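You operate a simulated robot arm through the tools that you are given. There is no shell and no other tool. Be economical: measure what you need, move in short steps, check, and stop when the job is done.

You are at the controls of a simulated robot arm. One attempt, no reset.

## Task
Put one of the yellow pads from the top of the grey table on the grey cover there.
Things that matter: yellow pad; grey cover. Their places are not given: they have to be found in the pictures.

Only the result counts: the job must be done as asked and must still hold three seconds after the hand-in. Knocking over, shifting, dropping, spilling or breaking anything else fails it. A push-on lid holds only when it is set on centred and level and pressed home; a screw cap is set on level and turned clockwise until tight.

## Robot
A 6-joint arm with a two-finger parallel gripper, fixed in place. Base frame: the origin is at the foot of the arm, x ahead of it, y to its left, z up; the work surface is at about z = 0. Lengths are in cm, angles in rad, forces in N, time in s.
With the tool pointing down near the work surface it reaches from about 14 to 58 cm from the base axis. Its first joint turns from -1.152 to 1.152 rad. Payload 2.1 kg.
The tool frame sits at the grasp point between the pads (the TCP): z along the fingers, y along the line on which they close. The tips reach 3 cm beyond it. The gripper opens to 9.4 cm. The fingers are 2.8 cm wide and 1 cm thick; the gripper's body (5 by 9.6 cm) begins 5.5 cm behind the TCP.
Orientation is that of the tool frame in the base frame, as a unit quaternion [w, x, y, z]. With the fingers straight down and closing along the base's y, the tool's x points along the base's -x, its y along +y and its z along -z.

## Interface
- The arm moves only by the tool jog_arm. Its argument "increments" is a list of rows, each a list of 7 numbers: the shift along the tool's x, y, z in cm, then the turn, a rotation vector about the tool's x, y, z in rad, then the closure in counts, from 0 (fully open) to 255 (shut). In form: [[x, y, z, ax, ay, az, grip], ...]. A call has 1 to 8 rows; each row shifts and turns the commanded pose from where the row before left it, along the tool's axes as they then stand. A row lasts 0.2 s, in which the tool goes at most 5 cm and 0.15 rad; a call with a longer step from one row to the next is refused whole, and so is a gripper value outside its range. Where a pose cannot be reached the arm comes as near as it can. A force on the tool above 40 N (or 10 N above the force at the start of the call, whichever is more), or a blocked arm, ends the call early, and 0.2 s more pass. The fingers move at their own pace (about 7.2 cm/s each) and stop on an object; they squeeze with about 21 N. The grip force told is the motor's: it shows also when the fingers shut on nothing. Time passes only in rows, and 0.2 s behind the last, so rows that do not move let the fingers close. The reply holds the time, the measured pose of the TCP, the force on the tool along the base axes, the opening and the grip force, in the units named above and with some noise, and new pictures: "show" is both (left out), scene, wrist or none.
- Cameras (640 x 400 px; columns grow to the right, rows downward): "scene" is fixed at [5.75, -37.6, 47.53]; the picture's right is [0.73, -0.69, 0.00], its down [-0.45, -0.47, -0.76] and it looks along [0.52, 0.55, -0.65] (base axes); focal length 293 px, centre (320, 200). "wrist" rides on the gripper at [-3.7, 0, -5.8] in the tool frame; the picture's right is [0.00, -1.00, 0.00], its down [0.97, 0.00, -0.24] and it looks along [0.24, 0.00, 0.97] (tool axes); focal length 218 px, centre (320, 200).
- probe_pixels(camera, pixels): there is no depth. For up to 12 entries [column, row, z] of the newest picture of that camera ("zoom" is the newest enlarged one), the place [x, y] in the base frame at which the ray of that pixel passes the height z, good to about 0.3 cm. It takes no simulated time.
- inspect(camera, box): a new picture of the part [left, top, right, bottom] of that camera's present view, enlarged. It takes no simulated time.
- close_job(): hands the job in; it is judged then, once.

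Go step by step. Measure first, check grasps and placings, and put right what went wrong. The budget is 60 turns and 120 pictures, counting those below and the enlarged ones. Unless the task says otherwise, let go and move clear before handing in, and close with one line.

The tools are called as a command line: name --pt "numbers of a row" for each row, then --argument value for the rest, lists and objects as JSON in quotes. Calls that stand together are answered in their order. jog_arm: Moves the arm, as the interface text tells. Its arguments: {"type":"object","properties":{"increments":{"type":"array","items":{"type":"array","items":{"type":"number"}}},"show":{"type":"string","enum":["both","scene","wrist","none"]}},"required":["increments"]} The other tools are called the same way: probe_pixels (camera, pixels) gives the place at which the rays of pixels pass given heights; inspect (camera, box) takes an enlarged picture of a part of a camera's view; close_job () hands the job in.

At the start:

```text
clock: 0.0
tcp_pos: [34.75, -8.79, 28.13]
orientation: [0.001, 0.0, 1.0, 0.0]
force: [-0.3, -0.2, -0.5]
gripper_width: 9.39
grasp_force: 0.2
```

scene: 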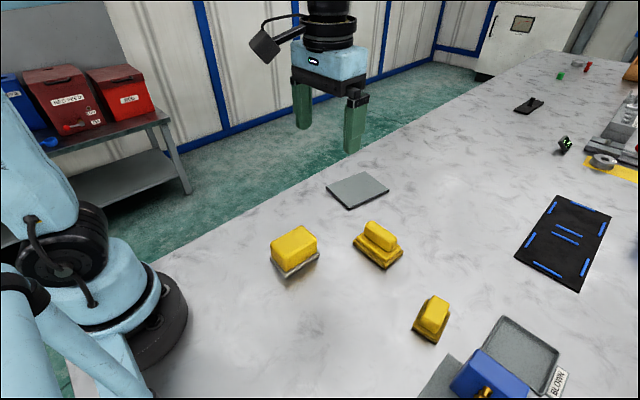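
wrist: 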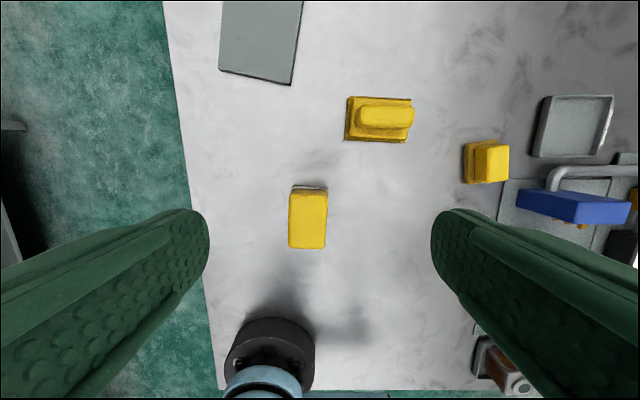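

The scene shows three yellow objects, near (295,250), (380,243) and (432,318), and a grey plate near (357,190). I'll enlarge both areas to tell them apart.

inspect --camera "scene" --box '[240, 160, 480, 310]'

inspect --camera "scene" --box '[380, 270, 600, 400]'

inspect --camera "wrist" --box '[200, 0, 640, 275]'

inspect --camera "scene" --box '[480, 40, 640, 140]'

```text
2.67 times, centred on (360, 235) of scene
```

zoom: 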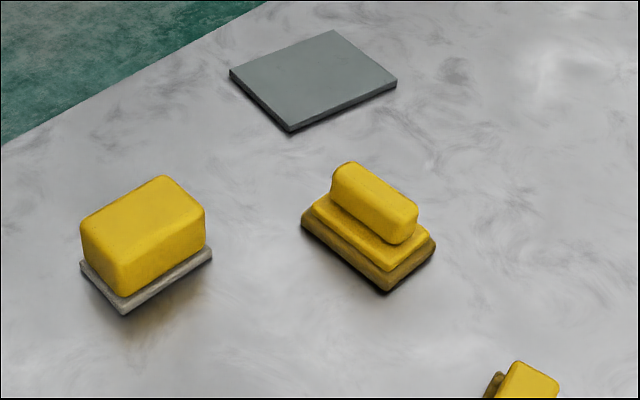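

```text
2.91 times, centred on (490, 335) of scene
```

zoom: 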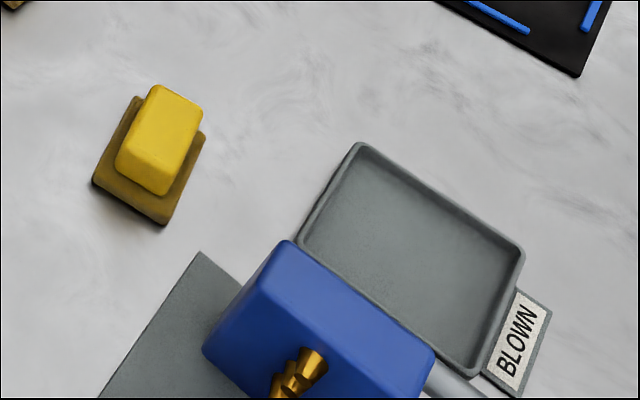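

```text
1.45 times, centred on (420, 138) of wrist
```

zoom: 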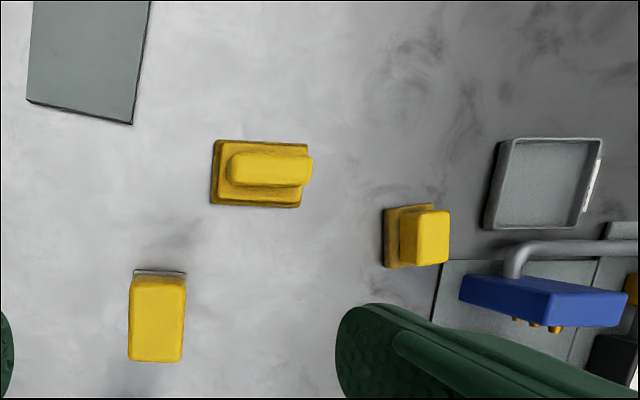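

```text
4.00 times, centred on (560, 90) of scene
```

zoom: 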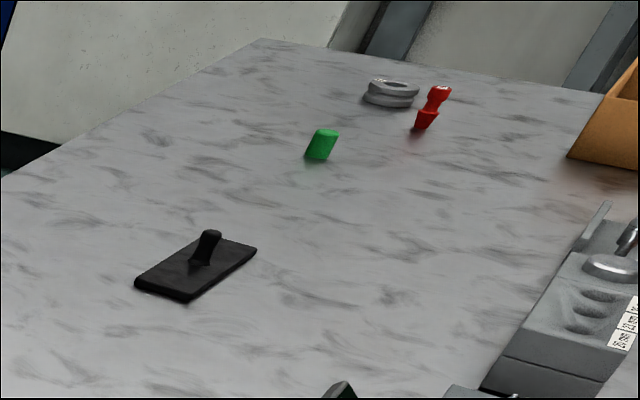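

The flat grey plate at (357,190) looks like the cover, but the three yellow things differ in shape. I'll measure their places and then look closer.

probe_pixels --camera "wrist" --pixels '[[219, 70, 1], [292, 85, 1], [302, 0, 1], [290, 187, 0.5], [327, 188, 0.5], [326, 249, 4], [289, 247, 4], [346, 140, 1], [407, 143, 1], [411, 99, 1], [465, 183, 1], [509, 182, 4]]'

probe_pixels --camera "scene" --pixels '[[326, 188, 1], [349, 209, 0.5], [389, 189, 1], [365, 172, 1], [286, 278, 0], [319, 256, 0], [270, 261, 0], [385, 269, 0], [403, 252, 0], [353, 243, 0], [435, 343, 0], [412, 329, 0]]'

jog_arm --pt "2 -3 0 0 0 0 0" --pt "2 -3 0 0 0 0 0" --pt "0 -3 0 0 0 0 0" --pt "0 0 0 0 0 0 0"

```text
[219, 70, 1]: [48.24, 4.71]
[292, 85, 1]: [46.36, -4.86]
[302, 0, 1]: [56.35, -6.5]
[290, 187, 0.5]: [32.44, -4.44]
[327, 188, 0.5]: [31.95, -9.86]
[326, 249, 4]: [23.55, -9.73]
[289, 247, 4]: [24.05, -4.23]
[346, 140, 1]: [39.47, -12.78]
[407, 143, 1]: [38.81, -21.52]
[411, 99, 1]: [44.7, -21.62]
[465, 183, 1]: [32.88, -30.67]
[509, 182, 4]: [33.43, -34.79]
```

```text
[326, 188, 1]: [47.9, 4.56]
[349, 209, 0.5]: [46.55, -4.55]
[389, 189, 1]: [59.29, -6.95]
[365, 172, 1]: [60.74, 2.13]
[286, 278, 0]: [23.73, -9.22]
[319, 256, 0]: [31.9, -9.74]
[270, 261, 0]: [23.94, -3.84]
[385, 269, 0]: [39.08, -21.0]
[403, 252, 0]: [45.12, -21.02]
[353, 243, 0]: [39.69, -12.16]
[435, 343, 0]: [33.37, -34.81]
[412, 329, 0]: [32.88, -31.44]
```

```text
clock: 1.0
tcp_pos: [30.59, -17.68, 28.42]
orientation: [0.001, 0.0, 1.0, -0.001]
force: [0.1, 0.3, 0.6]
gripper_width: 9.41
grasp_force: 0.0
```

scene: 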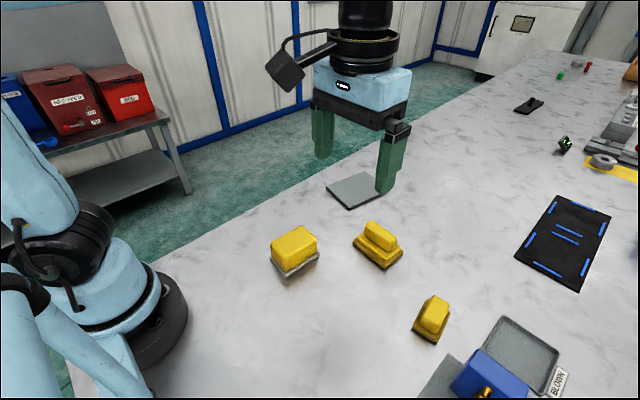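
wrist: 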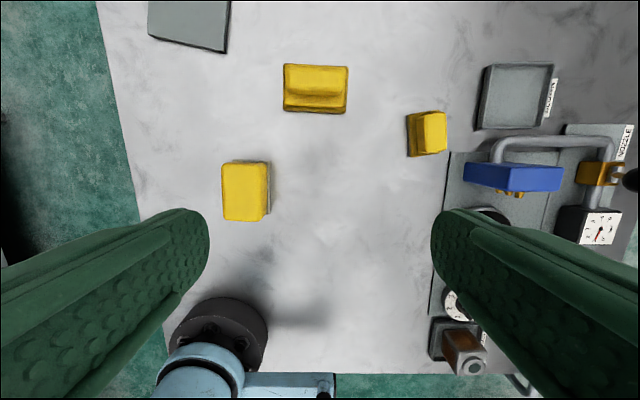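

Now I'll enlarge the yellow things and the bench to the right in the new wrist view.

inspect --camera "wrist" --box '[200, 40, 360, 240]'

inspect --camera "wrist" --box '[390, 40, 640, 210]'

inspect --camera "scene" --box '[400, 280, 464, 350]'

```text
2.00 times, centred on (280, 140) of wrist
```

zoom: 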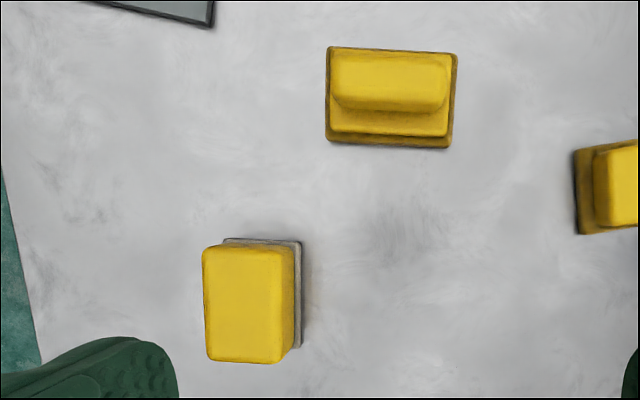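

```text
2.35 times, centred on (515, 125) of wrist
```

zoom: 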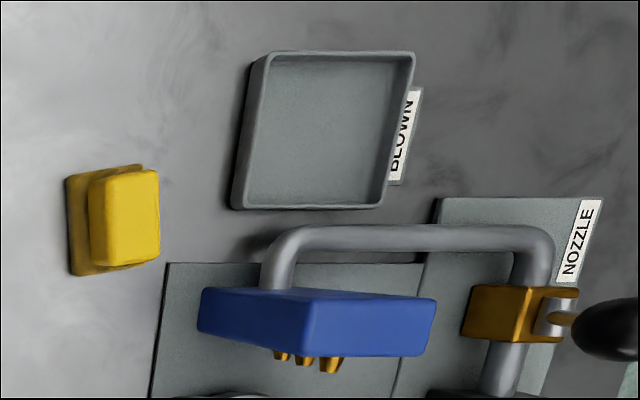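

```text
5.71 times, centred on (432, 315) of scene
```

zoom: 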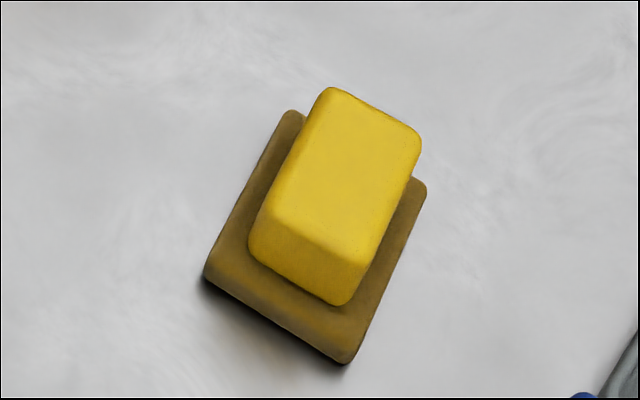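

The middle item near (42.3,-16.7) is yellow throughout, with a pad and a narrow grip along y. The left one has a grey sole, so I choose the middle one. I'll turn the tool about 1.63 rad so that the fingers close across the grip.

jog_arm --pt "-4 0 0 0 0 0 0" --pt "-4 0 0 0 0 0.15 0" --pt "0 0 0 0 0 0.15 0" --pt "0 0 0 0 0 0.15 0" --pt "0 0 0 0 0 0.15 0" --pt "0 0 0 0 0 0.15 0" --pt "0 0 0 0 0 0.15 0" --pt "0 0 0 0 0 0.15 0" --show "none"

jog_arm --pt "0 0 0 0 0 0.15 0" --pt "0 0 0 0 0 0.15 0" --pt "0 0 0 0 0 0.15 0" --pt "0 0 0 0 0 0.13 0" --pt "0 0 4 0 0 0 0" --pt "0 0 4 0 0 0 0" --pt "0 0 0 0 0 0 0"

```text
clock: 2.8
tcp_pos: [38.7, -17.73, 28.26]
orientation: [0.0, 0.502, 0.865, 0.001]
force: [-0.1, 0.5, 0.7]
gripper_width: 9.42
grasp_force: 0.0
```

```text
clock: 4.4
tcp_pos: [38.69, -17.6, 20.19]
orientation: [0.001, 0.728, 0.686, 0.001]
force: [0.1, -0.7, -1.0]
gripper_width: 9.42
grasp_force: 0.2
```

scene: 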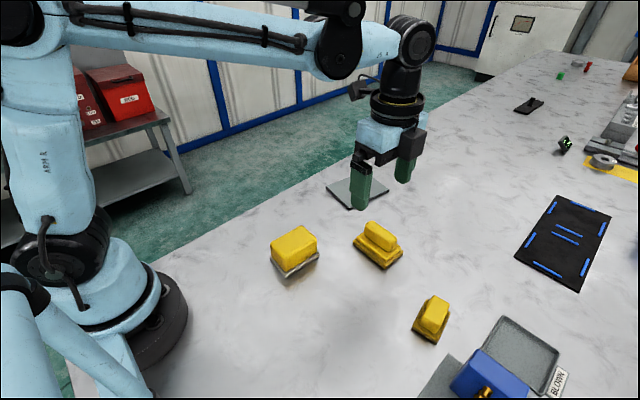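
wrist: 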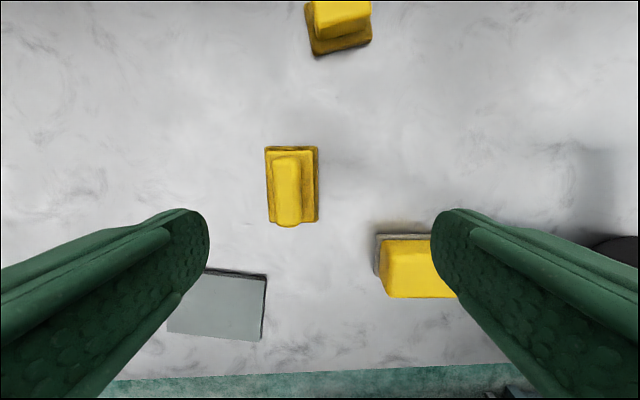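

The middle pad now sits at (292,185) in the wrist picture. I'll measure the outline of its base and grip.

inspect --camera "wrist" --box '[250, 135, 340, 235]'

inspect --camera "scene" --box '[340, 210, 420, 280]'

```text
4.00 times, centred on (295, 185) of wrist
```

zoom: 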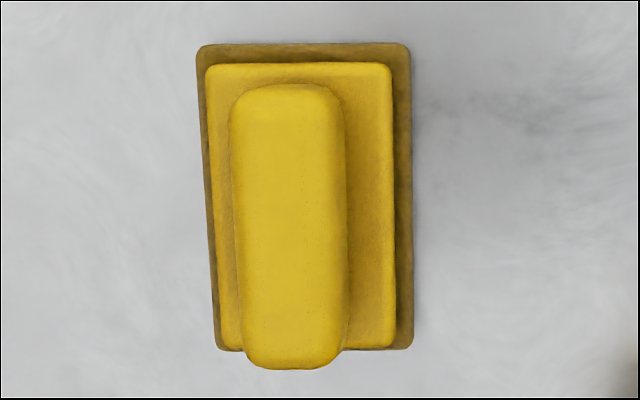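

```text
5.71 times, centred on (380, 245) of scene
```

zoom: 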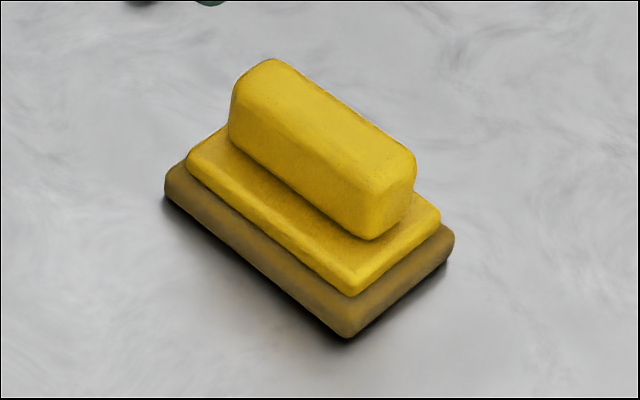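

Before committing I'd like a close look at the right-hand yellow item near (33,-33), since it may belong to the same kind. I'll move the wrist camera towards it.

jog_arm --pt "-4 1 0 0 0 0 0" --pt "-4 1 0 0 0 0 0" --pt "-3 2 0 0 0 0 0" --pt "0 0 0 0 0 0 0" --show "wrist"

```text
clock: 5.4
tcp_pos: [42.16, -28.99, 20.01]
orientation: [0.0, 0.727, 0.686, 0.001]
force: [0.8, 1.3, -0.3]
gripper_width: 9.43
grasp_force: 0.2
```

wrist: 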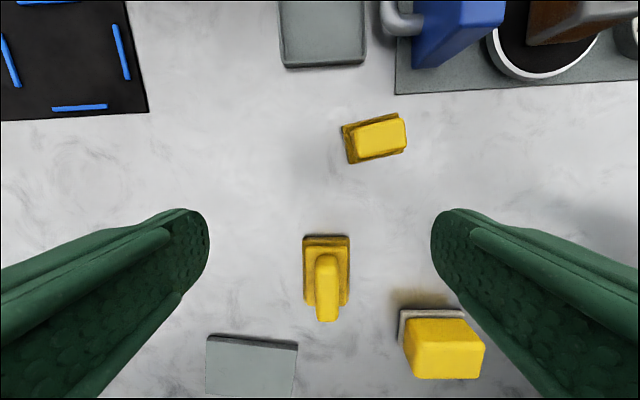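

The right-hand item is at (375,138); I'll enlarge it and measure it.

inspect --camera "wrist" --box '[325, 95, 425, 175]'

inspect --camera "wrist" --box '[390, 290, 500, 390]'

probe_pixels --camera "wrist" --pixels '[[341, 126, 0.5], [350, 163, 0.5], [407, 151, 0.5], [398, 113, 0.5], [303, 234, 0], [350, 234, 0], [350, 305, 0], [399, 309, 0], [465, 309, 0]]'

```text
5.00 times, centred on (375, 135) of wrist
```

zoom: 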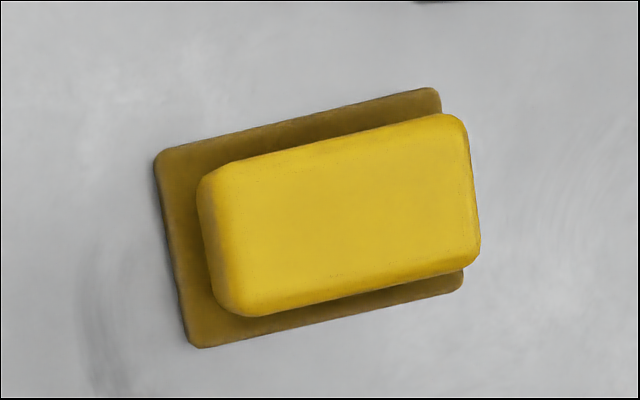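

```text
4.00 times, centred on (445, 340) of wrist
```

zoom: 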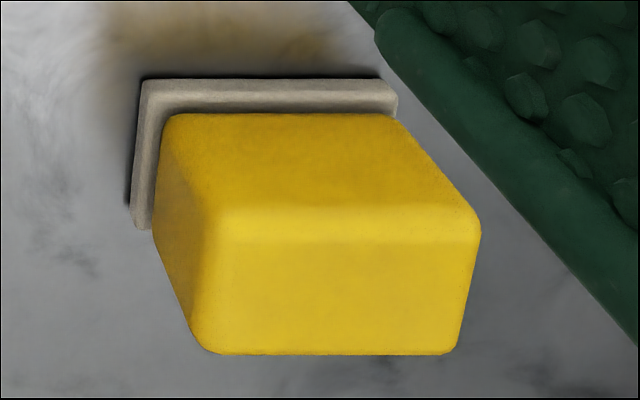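

```text
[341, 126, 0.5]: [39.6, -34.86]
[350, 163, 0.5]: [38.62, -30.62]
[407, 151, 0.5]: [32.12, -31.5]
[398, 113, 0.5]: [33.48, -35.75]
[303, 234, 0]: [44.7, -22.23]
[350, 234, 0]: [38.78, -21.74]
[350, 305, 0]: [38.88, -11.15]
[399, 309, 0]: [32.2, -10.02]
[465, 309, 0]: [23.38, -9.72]
```

The right-hand item, a dark yellow sole about 6.5 x 4.3 cm centred near (36,-33) with a yellow block on it, has the sole of the middle one and the form of the left one, so it fits "yellow pad" best. I'll triangulate its height from matching corners of the block's top.

probe_pixels --camera "wrist" --pixels '[[406.6, 145, 2], [406.6, 145, 3], [406.6, 145, 4], [406.6, 145, 5], [352, 131, 3], [352, 131, 4], [414, 80, 0]]'

probe_pixels --camera "scene" --pixels '[[421.8, 316.8, 2], [421.8, 316.8, 3], [421.8, 316.8, 4], [421.8, 316.8, 5], [449.5, 304.5, 3], [449.5, 304.5, 4]]'

```text
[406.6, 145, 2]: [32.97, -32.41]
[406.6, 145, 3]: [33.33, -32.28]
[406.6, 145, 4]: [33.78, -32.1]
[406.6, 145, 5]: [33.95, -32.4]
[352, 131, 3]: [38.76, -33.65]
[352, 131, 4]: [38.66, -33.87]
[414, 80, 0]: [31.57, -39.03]
```

```text
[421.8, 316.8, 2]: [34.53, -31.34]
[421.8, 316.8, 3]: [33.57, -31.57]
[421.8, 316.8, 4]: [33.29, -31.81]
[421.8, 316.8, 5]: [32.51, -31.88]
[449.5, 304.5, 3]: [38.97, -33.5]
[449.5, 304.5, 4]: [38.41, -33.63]
```

The block top is at about z = 3.5, and its centre is near (36,-33) with the long axis turned 0.14 rad from x. I'll turn the tool -0.2 rad, move above it and come partway down.

jog_arm --pt "0 0 0 0 0 -0.1 0" --pt "0 0 0 0 0 -0.1 0" --pt "-1.5 -3.3 0 0 0 0 0" --pt "-1.6 -3.36 0 0 0 0 0" --pt "0 0 4 0 0 0 0" --pt "0 0 4 0 0 0 0" --pt "0 0 2 0 0 0 0" --pt "0 0 0 0 0 0 0"

```text
clock: 7.2
tcp_pos: [35.71, -32.95, 9.95]
orientation: [0.0, 0.655, 0.755, 0.001]
force: [0.4, -0.7, 0.7]
gripper_width: 9.43
grasp_force: 0.0
```

scene: 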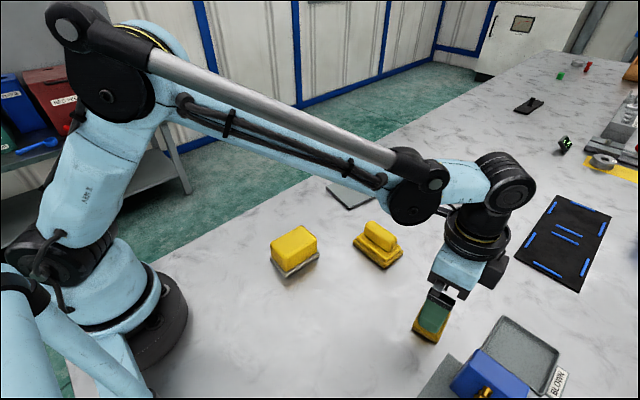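
wrist: 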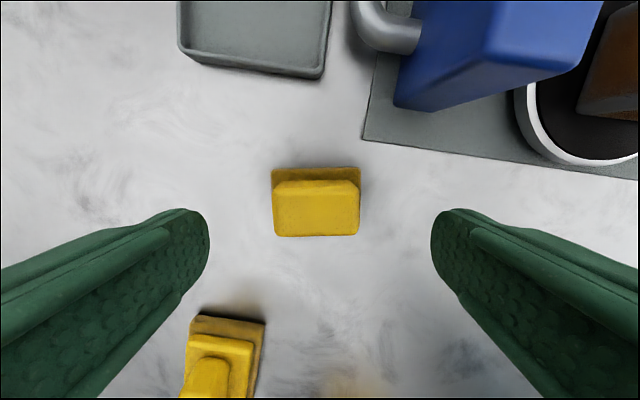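

The pad is square to the fingers and centred at column 316. I'll check its place along the tool's x.

probe_pixels --camera "wrist" --pixels '[[271, 168, 0.9], [360, 168, 0.9], [275, 236, 3.5], [359, 236, 3.5], [300, 182, 3.5]]'

inspect --camera "wrist" --box '[250, 150, 380, 250]'

```text
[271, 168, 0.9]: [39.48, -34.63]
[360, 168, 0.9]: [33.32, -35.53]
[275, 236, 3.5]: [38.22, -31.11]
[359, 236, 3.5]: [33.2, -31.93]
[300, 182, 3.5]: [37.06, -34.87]
```

```text
4.00 times, centred on (315, 200) of wrist
```

zoom: 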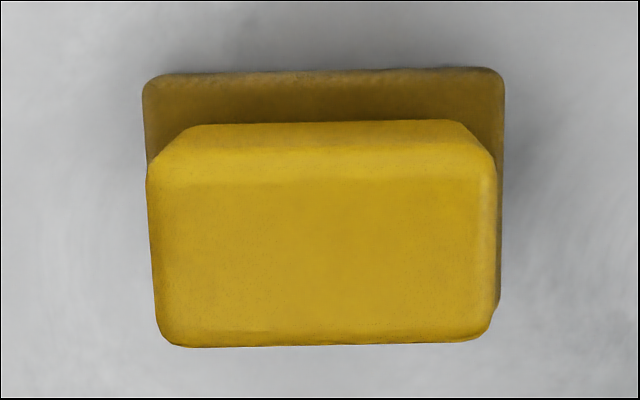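

The block centre is at about (36,-33), so I'll shift 0.3 along the tool's y, come down to z of about 4.4 and close.

jog_arm --pt "0 0.3 2 0 0 0 0" --pt "0 0 2 0 0 0 0" --pt "0 0 1.5 0 0 0 0" --pt "0 0 0 0 0 0 0" --pt "0 0 0 0 0 0 255" --pt "0 0 0 0 0 0 255" --pt "0 0 0 0 0 0 255"

```text
clock: 8.8
tcp_pos: [36.11, -32.95, 4.62]
orientation: [0.001, 0.656, 0.755, 0.001]
force: [-0.9, 0.3, 29.7]
gripper_width: 4.9
grasp_force: 21.0
```

scene: 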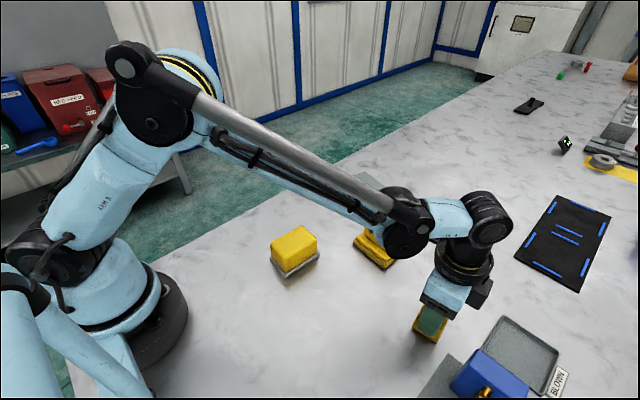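
wrist: 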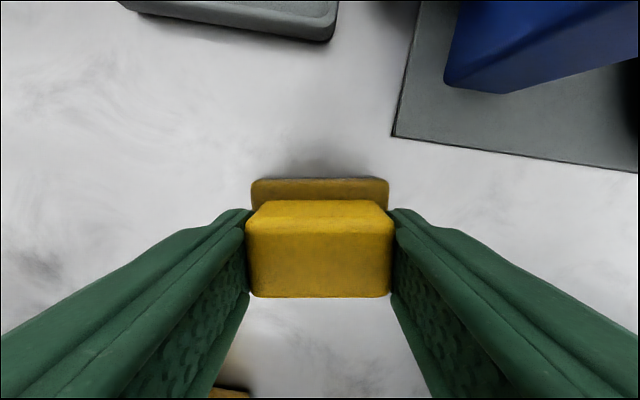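

The fingers hold the block (opening 4.9 cm, 21 N) with the tips resting on the sole at z of about 1.6. I'll lift and check.

jog_arm --pt "0 0 -0.5 0 0 0 255" --pt "0 0 -2 0 0 0 255" --pt "0 0 -4 0 0 0 255" --pt "0 0 -4 0 0 0 255" --pt "0 0 -4 0 0 0 255" --pt "0 0 0 0 0 0 255"

```text
clock: 10.2
tcp_pos: [36.27, -32.62, 19.05]
orientation: [0.001, 0.655, 0.755, 0.001]
force: [-0.5, 0.2, -1.0]
gripper_width: 4.93
grasp_force: 21.3
```

scene: 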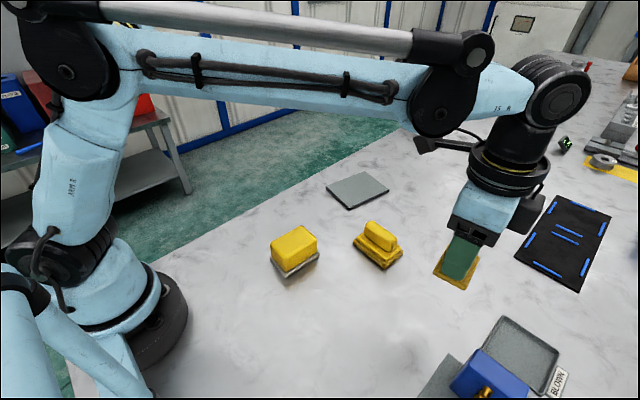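
wrist: 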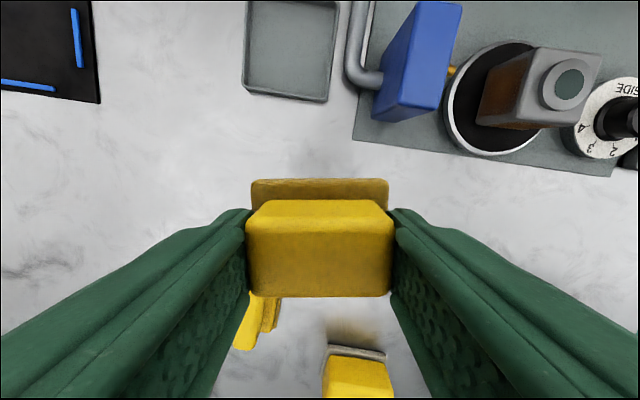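

The pad is held firmly and clear of the table. Next I'll carry it over the grey plate, whose corners give a centre near (53.5,-1.2).

jog_arm --pt "3.6 2.65 0 0 0 0 255" --pt "3.6 2.65 0 0 0 0 255" --pt "3.6 2.65 0 0 0 0 255" --pt "3.6 2.65 0 0 0 0 255" --pt "3.6 2.65 0 0 0 0 255" --pt "3.6 2.65 0 0 0 0 255" --pt "3.6 2.65 0 0 0 0 255" --pt "0 0 0 0 0 0 255"

```text
clock: 12.0
tcp_pos: [50.98, -5.35, 18.88]
orientation: [0.001, 0.656, 0.755, 0.001]
force: [-0.5, 0.2, -1.0]
gripper_width: 4.91
grasp_force: 21.1
```

scene: 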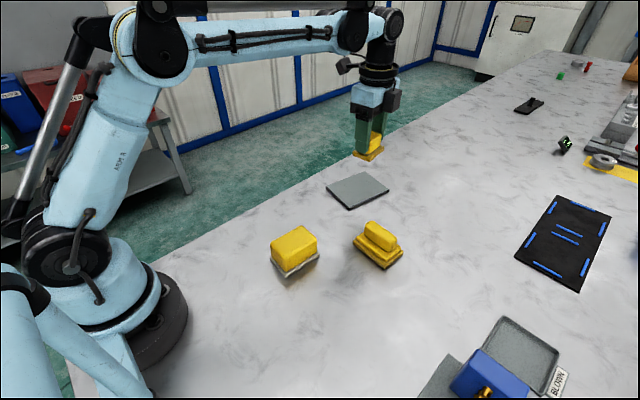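
wrist: 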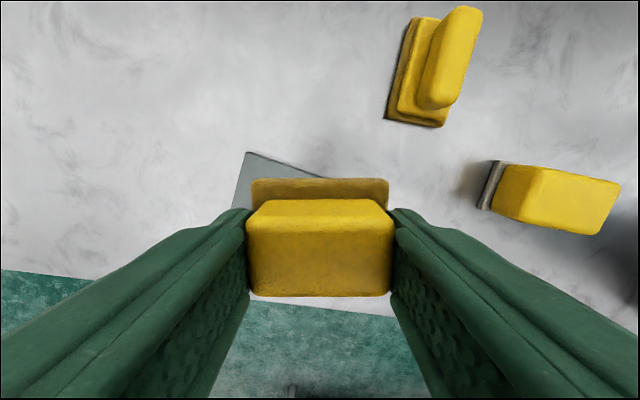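

The pad is still held, and the plate is in full view in the scene at (357,190). I'll do the rest of the traverse, turn +0.31 rad to line up and lower to z of about 11.

jog_arm --pt "3.75 3.06 0 0 0 0 255" --pt "0 0 0 0 0 0.15 255" --pt "0 0 0 0 0 0.15 255" --pt "0 0 3 0 0 0 255" --pt "0 0 3 0 0 0 255" --pt "0 0 2 0 0 0 255" --pt "0 0 0 0 0 0 255"

inspect --camera "scene" --box '[300, 120, 420, 220]'

```text
clock: 13.6
tcp_pos: [53.54, -1.16, 11.06]
orientation: [0.001, 0.761, 0.648, 0.001]
force: [0.1, -1.3, -0.3]
gripper_width: 4.9
grasp_force: 20.9
```

scene: 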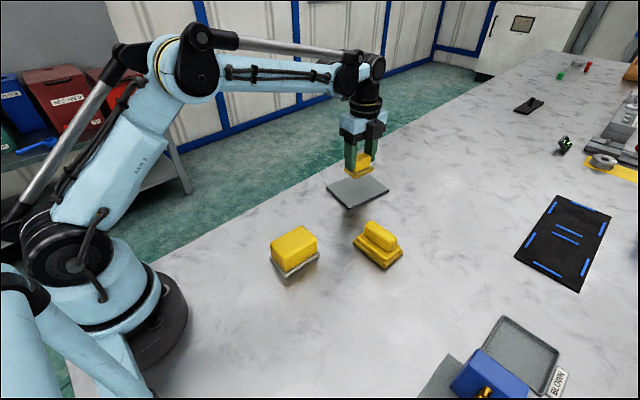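
wrist: 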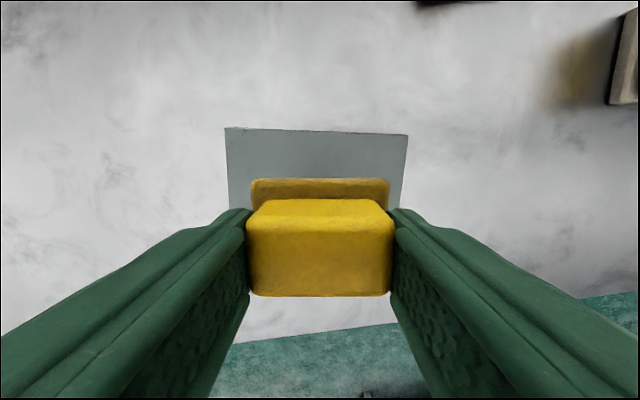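

```text
4.00 times, centred on (360, 170) of scene
```

zoom: 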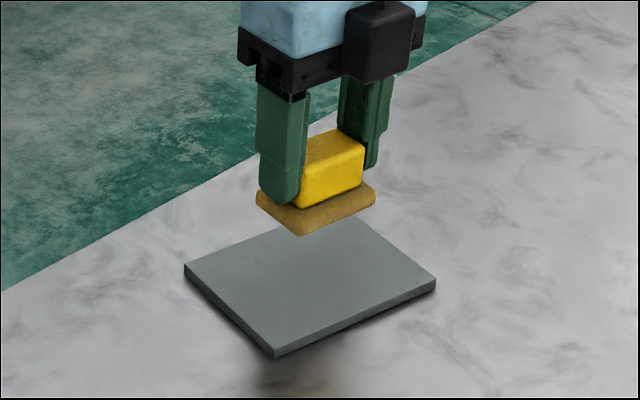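

The pad hangs level over the plate. I'll check the plate's near edge in the wrist picture, (225,128) to (407,135), and its corners in the scene.

probe_pixels --camera "wrist" --pixels '[[225, 128, 1], [407, 135, 1]]'

probe_pixels --camera "scene" --pixels '[[326, 187, 1], [348.5, 206.5, 1], [389, 189, 1]]'

```text
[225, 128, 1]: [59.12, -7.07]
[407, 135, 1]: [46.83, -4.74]
```

```text
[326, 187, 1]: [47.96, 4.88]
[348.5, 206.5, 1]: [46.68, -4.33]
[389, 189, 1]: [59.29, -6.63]
```

The plate's centre is (53.6,-1.0) and the tool is right above it. I'll lower slowly until contact.

jog_arm --pt "0 0 2 0 0 0 255" --pt "0 0 2 0 0 0 255" --pt "0 0 0.6 0 0 0 255" --pt "0 0 0.3 0 0 0 255" --pt "0 0 0 0 0 0 255"

```text
clock: 14.8
tcp_pos: [53.48, -1.23, 6.31]
orientation: [0.001, 0.76, 0.65, 0.001]
force: [0.3, 0.2, -0.1]
gripper_width: 4.91
grasp_force: 21.3
```

scene: 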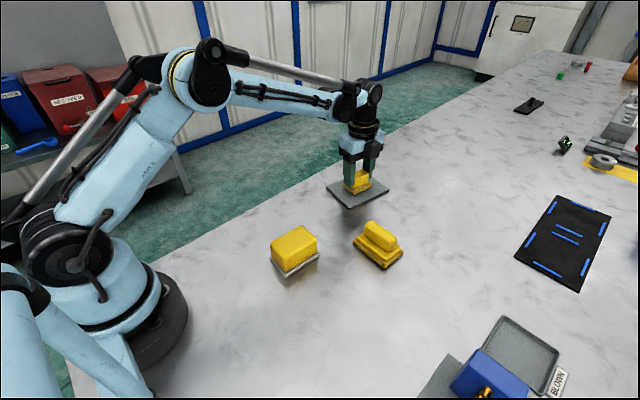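
wrist: 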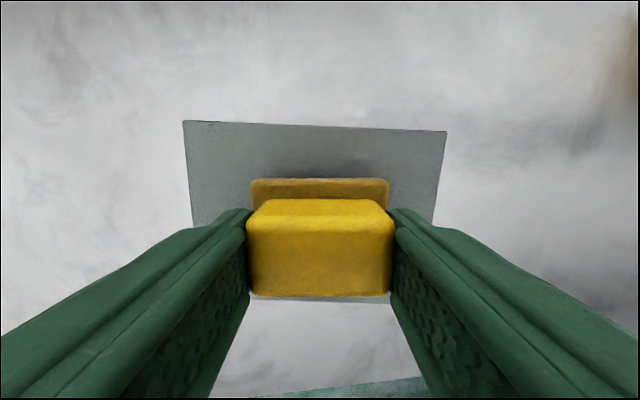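

There is no contact yet at z = 6.3, so I'll go down in small steps.

jog_arm --pt "0 0 0.2 0 0 0 255" --pt "0 0 0.2 0 0 0 255" --pt "0 0 0.15 0 0 0 255" --pt "0 0 0 0 0 0 255" --show "none"

```text
clock: 15.8
tcp_pos: [53.46, -1.33, 5.61]
orientation: [0.0, 0.761, 0.649, 0.001]
force: [-0.2, 0.0, -1.1]
gripper_width: 4.91
grasp_force: 21.2
```

jog_arm --pt "0 0 0.1 0 0 0 255" --pt "0 0 0.1 0 0 0 255" --pt "0 0 0 0 0 0 255" --show "scene"

inspect --camera "scene" --box '[310, 140, 410, 220]'

```text
clock: 16.6
tcp_pos: [53.59, -1.24, 5.59]
orientation: [0.0, 0.761, 0.648, 0.0]
force: [-1.2, -2.6, 24.8]
gripper_width: 4.92
grasp_force: 20.6
```

scene: 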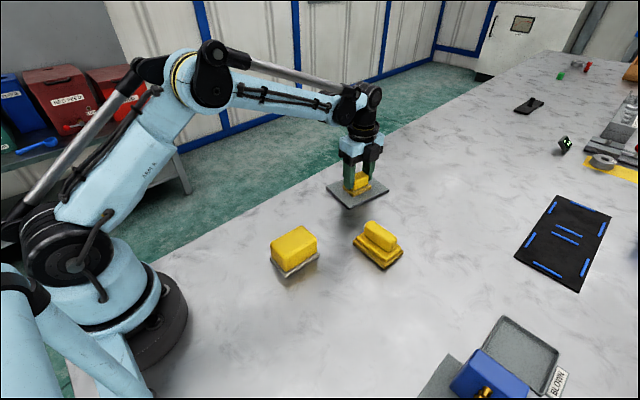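

```text
5.00 times, centred on (360, 180) of scene
```

zoom: 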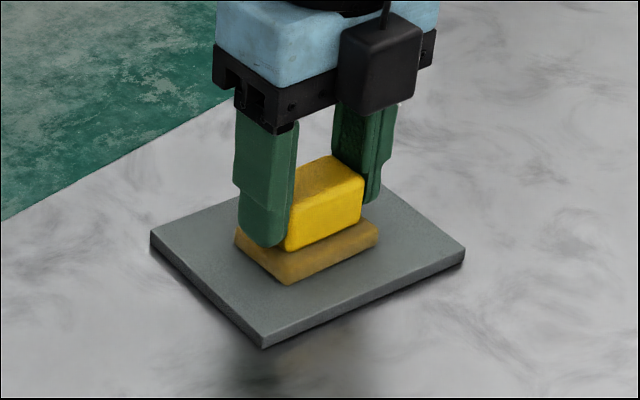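

The force of 24.8 N upward shows that the pad is seated on the cover. I'll relieve most of the press, open gently and go straight up.

jog_arm --pt "0 0 -0.1 0 0 0 255" --pt "0 0 0 0 0 0 0" --pt "0 0 0 0 0 0 0" --pt "0 0 -1 0 0 0 0" --pt "0 0 -4 0 0 0 0" --pt "0 0 -4 0 0 0 0" --pt "0 0 -4 0 0 0 0" --pt "0 0 0 0 0 0 0"

inspect --camera "scene" --box '[310, 140, 410, 220]'

```text
clock: 18.4
tcp_pos: [53.74, -1.21, 18.79]
orientation: [-0.001, 0.761, 0.649, 0.0]
force: [0.3, -0.7, 0.2]
gripper_width: 9.41
grasp_force: 0.1
```

scene: 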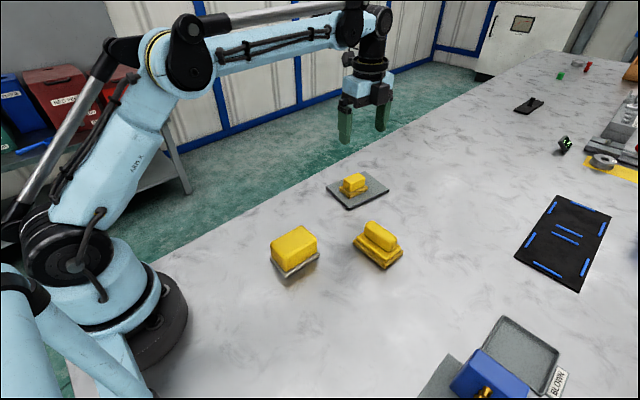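
wrist: 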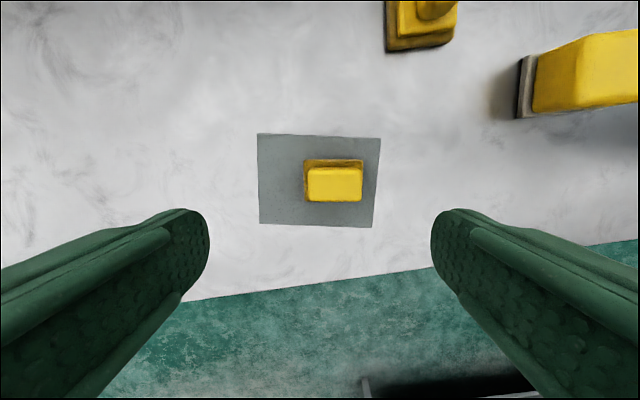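

```text
5.00 times, centred on (360, 180) of scene
```

zoom: 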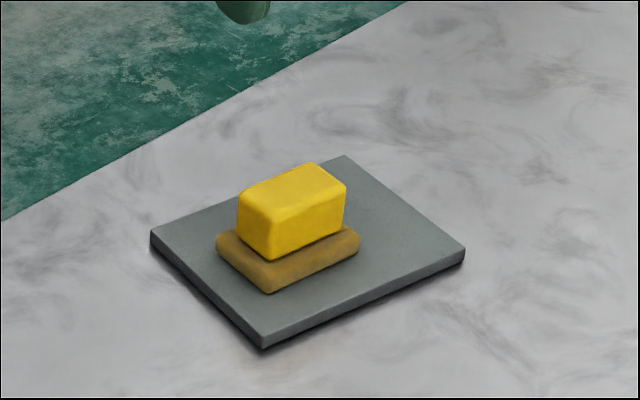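

The pad lies level and wholly on the cover at (352,185), about 1 cm off centre, and the cover has not moved. The hand is clear, so I hand in.

close_job

```text
The job is handed in.
```

I put one yellow pad on the grey cover, let go and moved the hand clear, then handed the job in; it lies level and fully on the cover, about 1 cm off centre. I took the flat grey plate as the cover, and chose the smallest of the three yellow items as the one that best fits "yellow pad".
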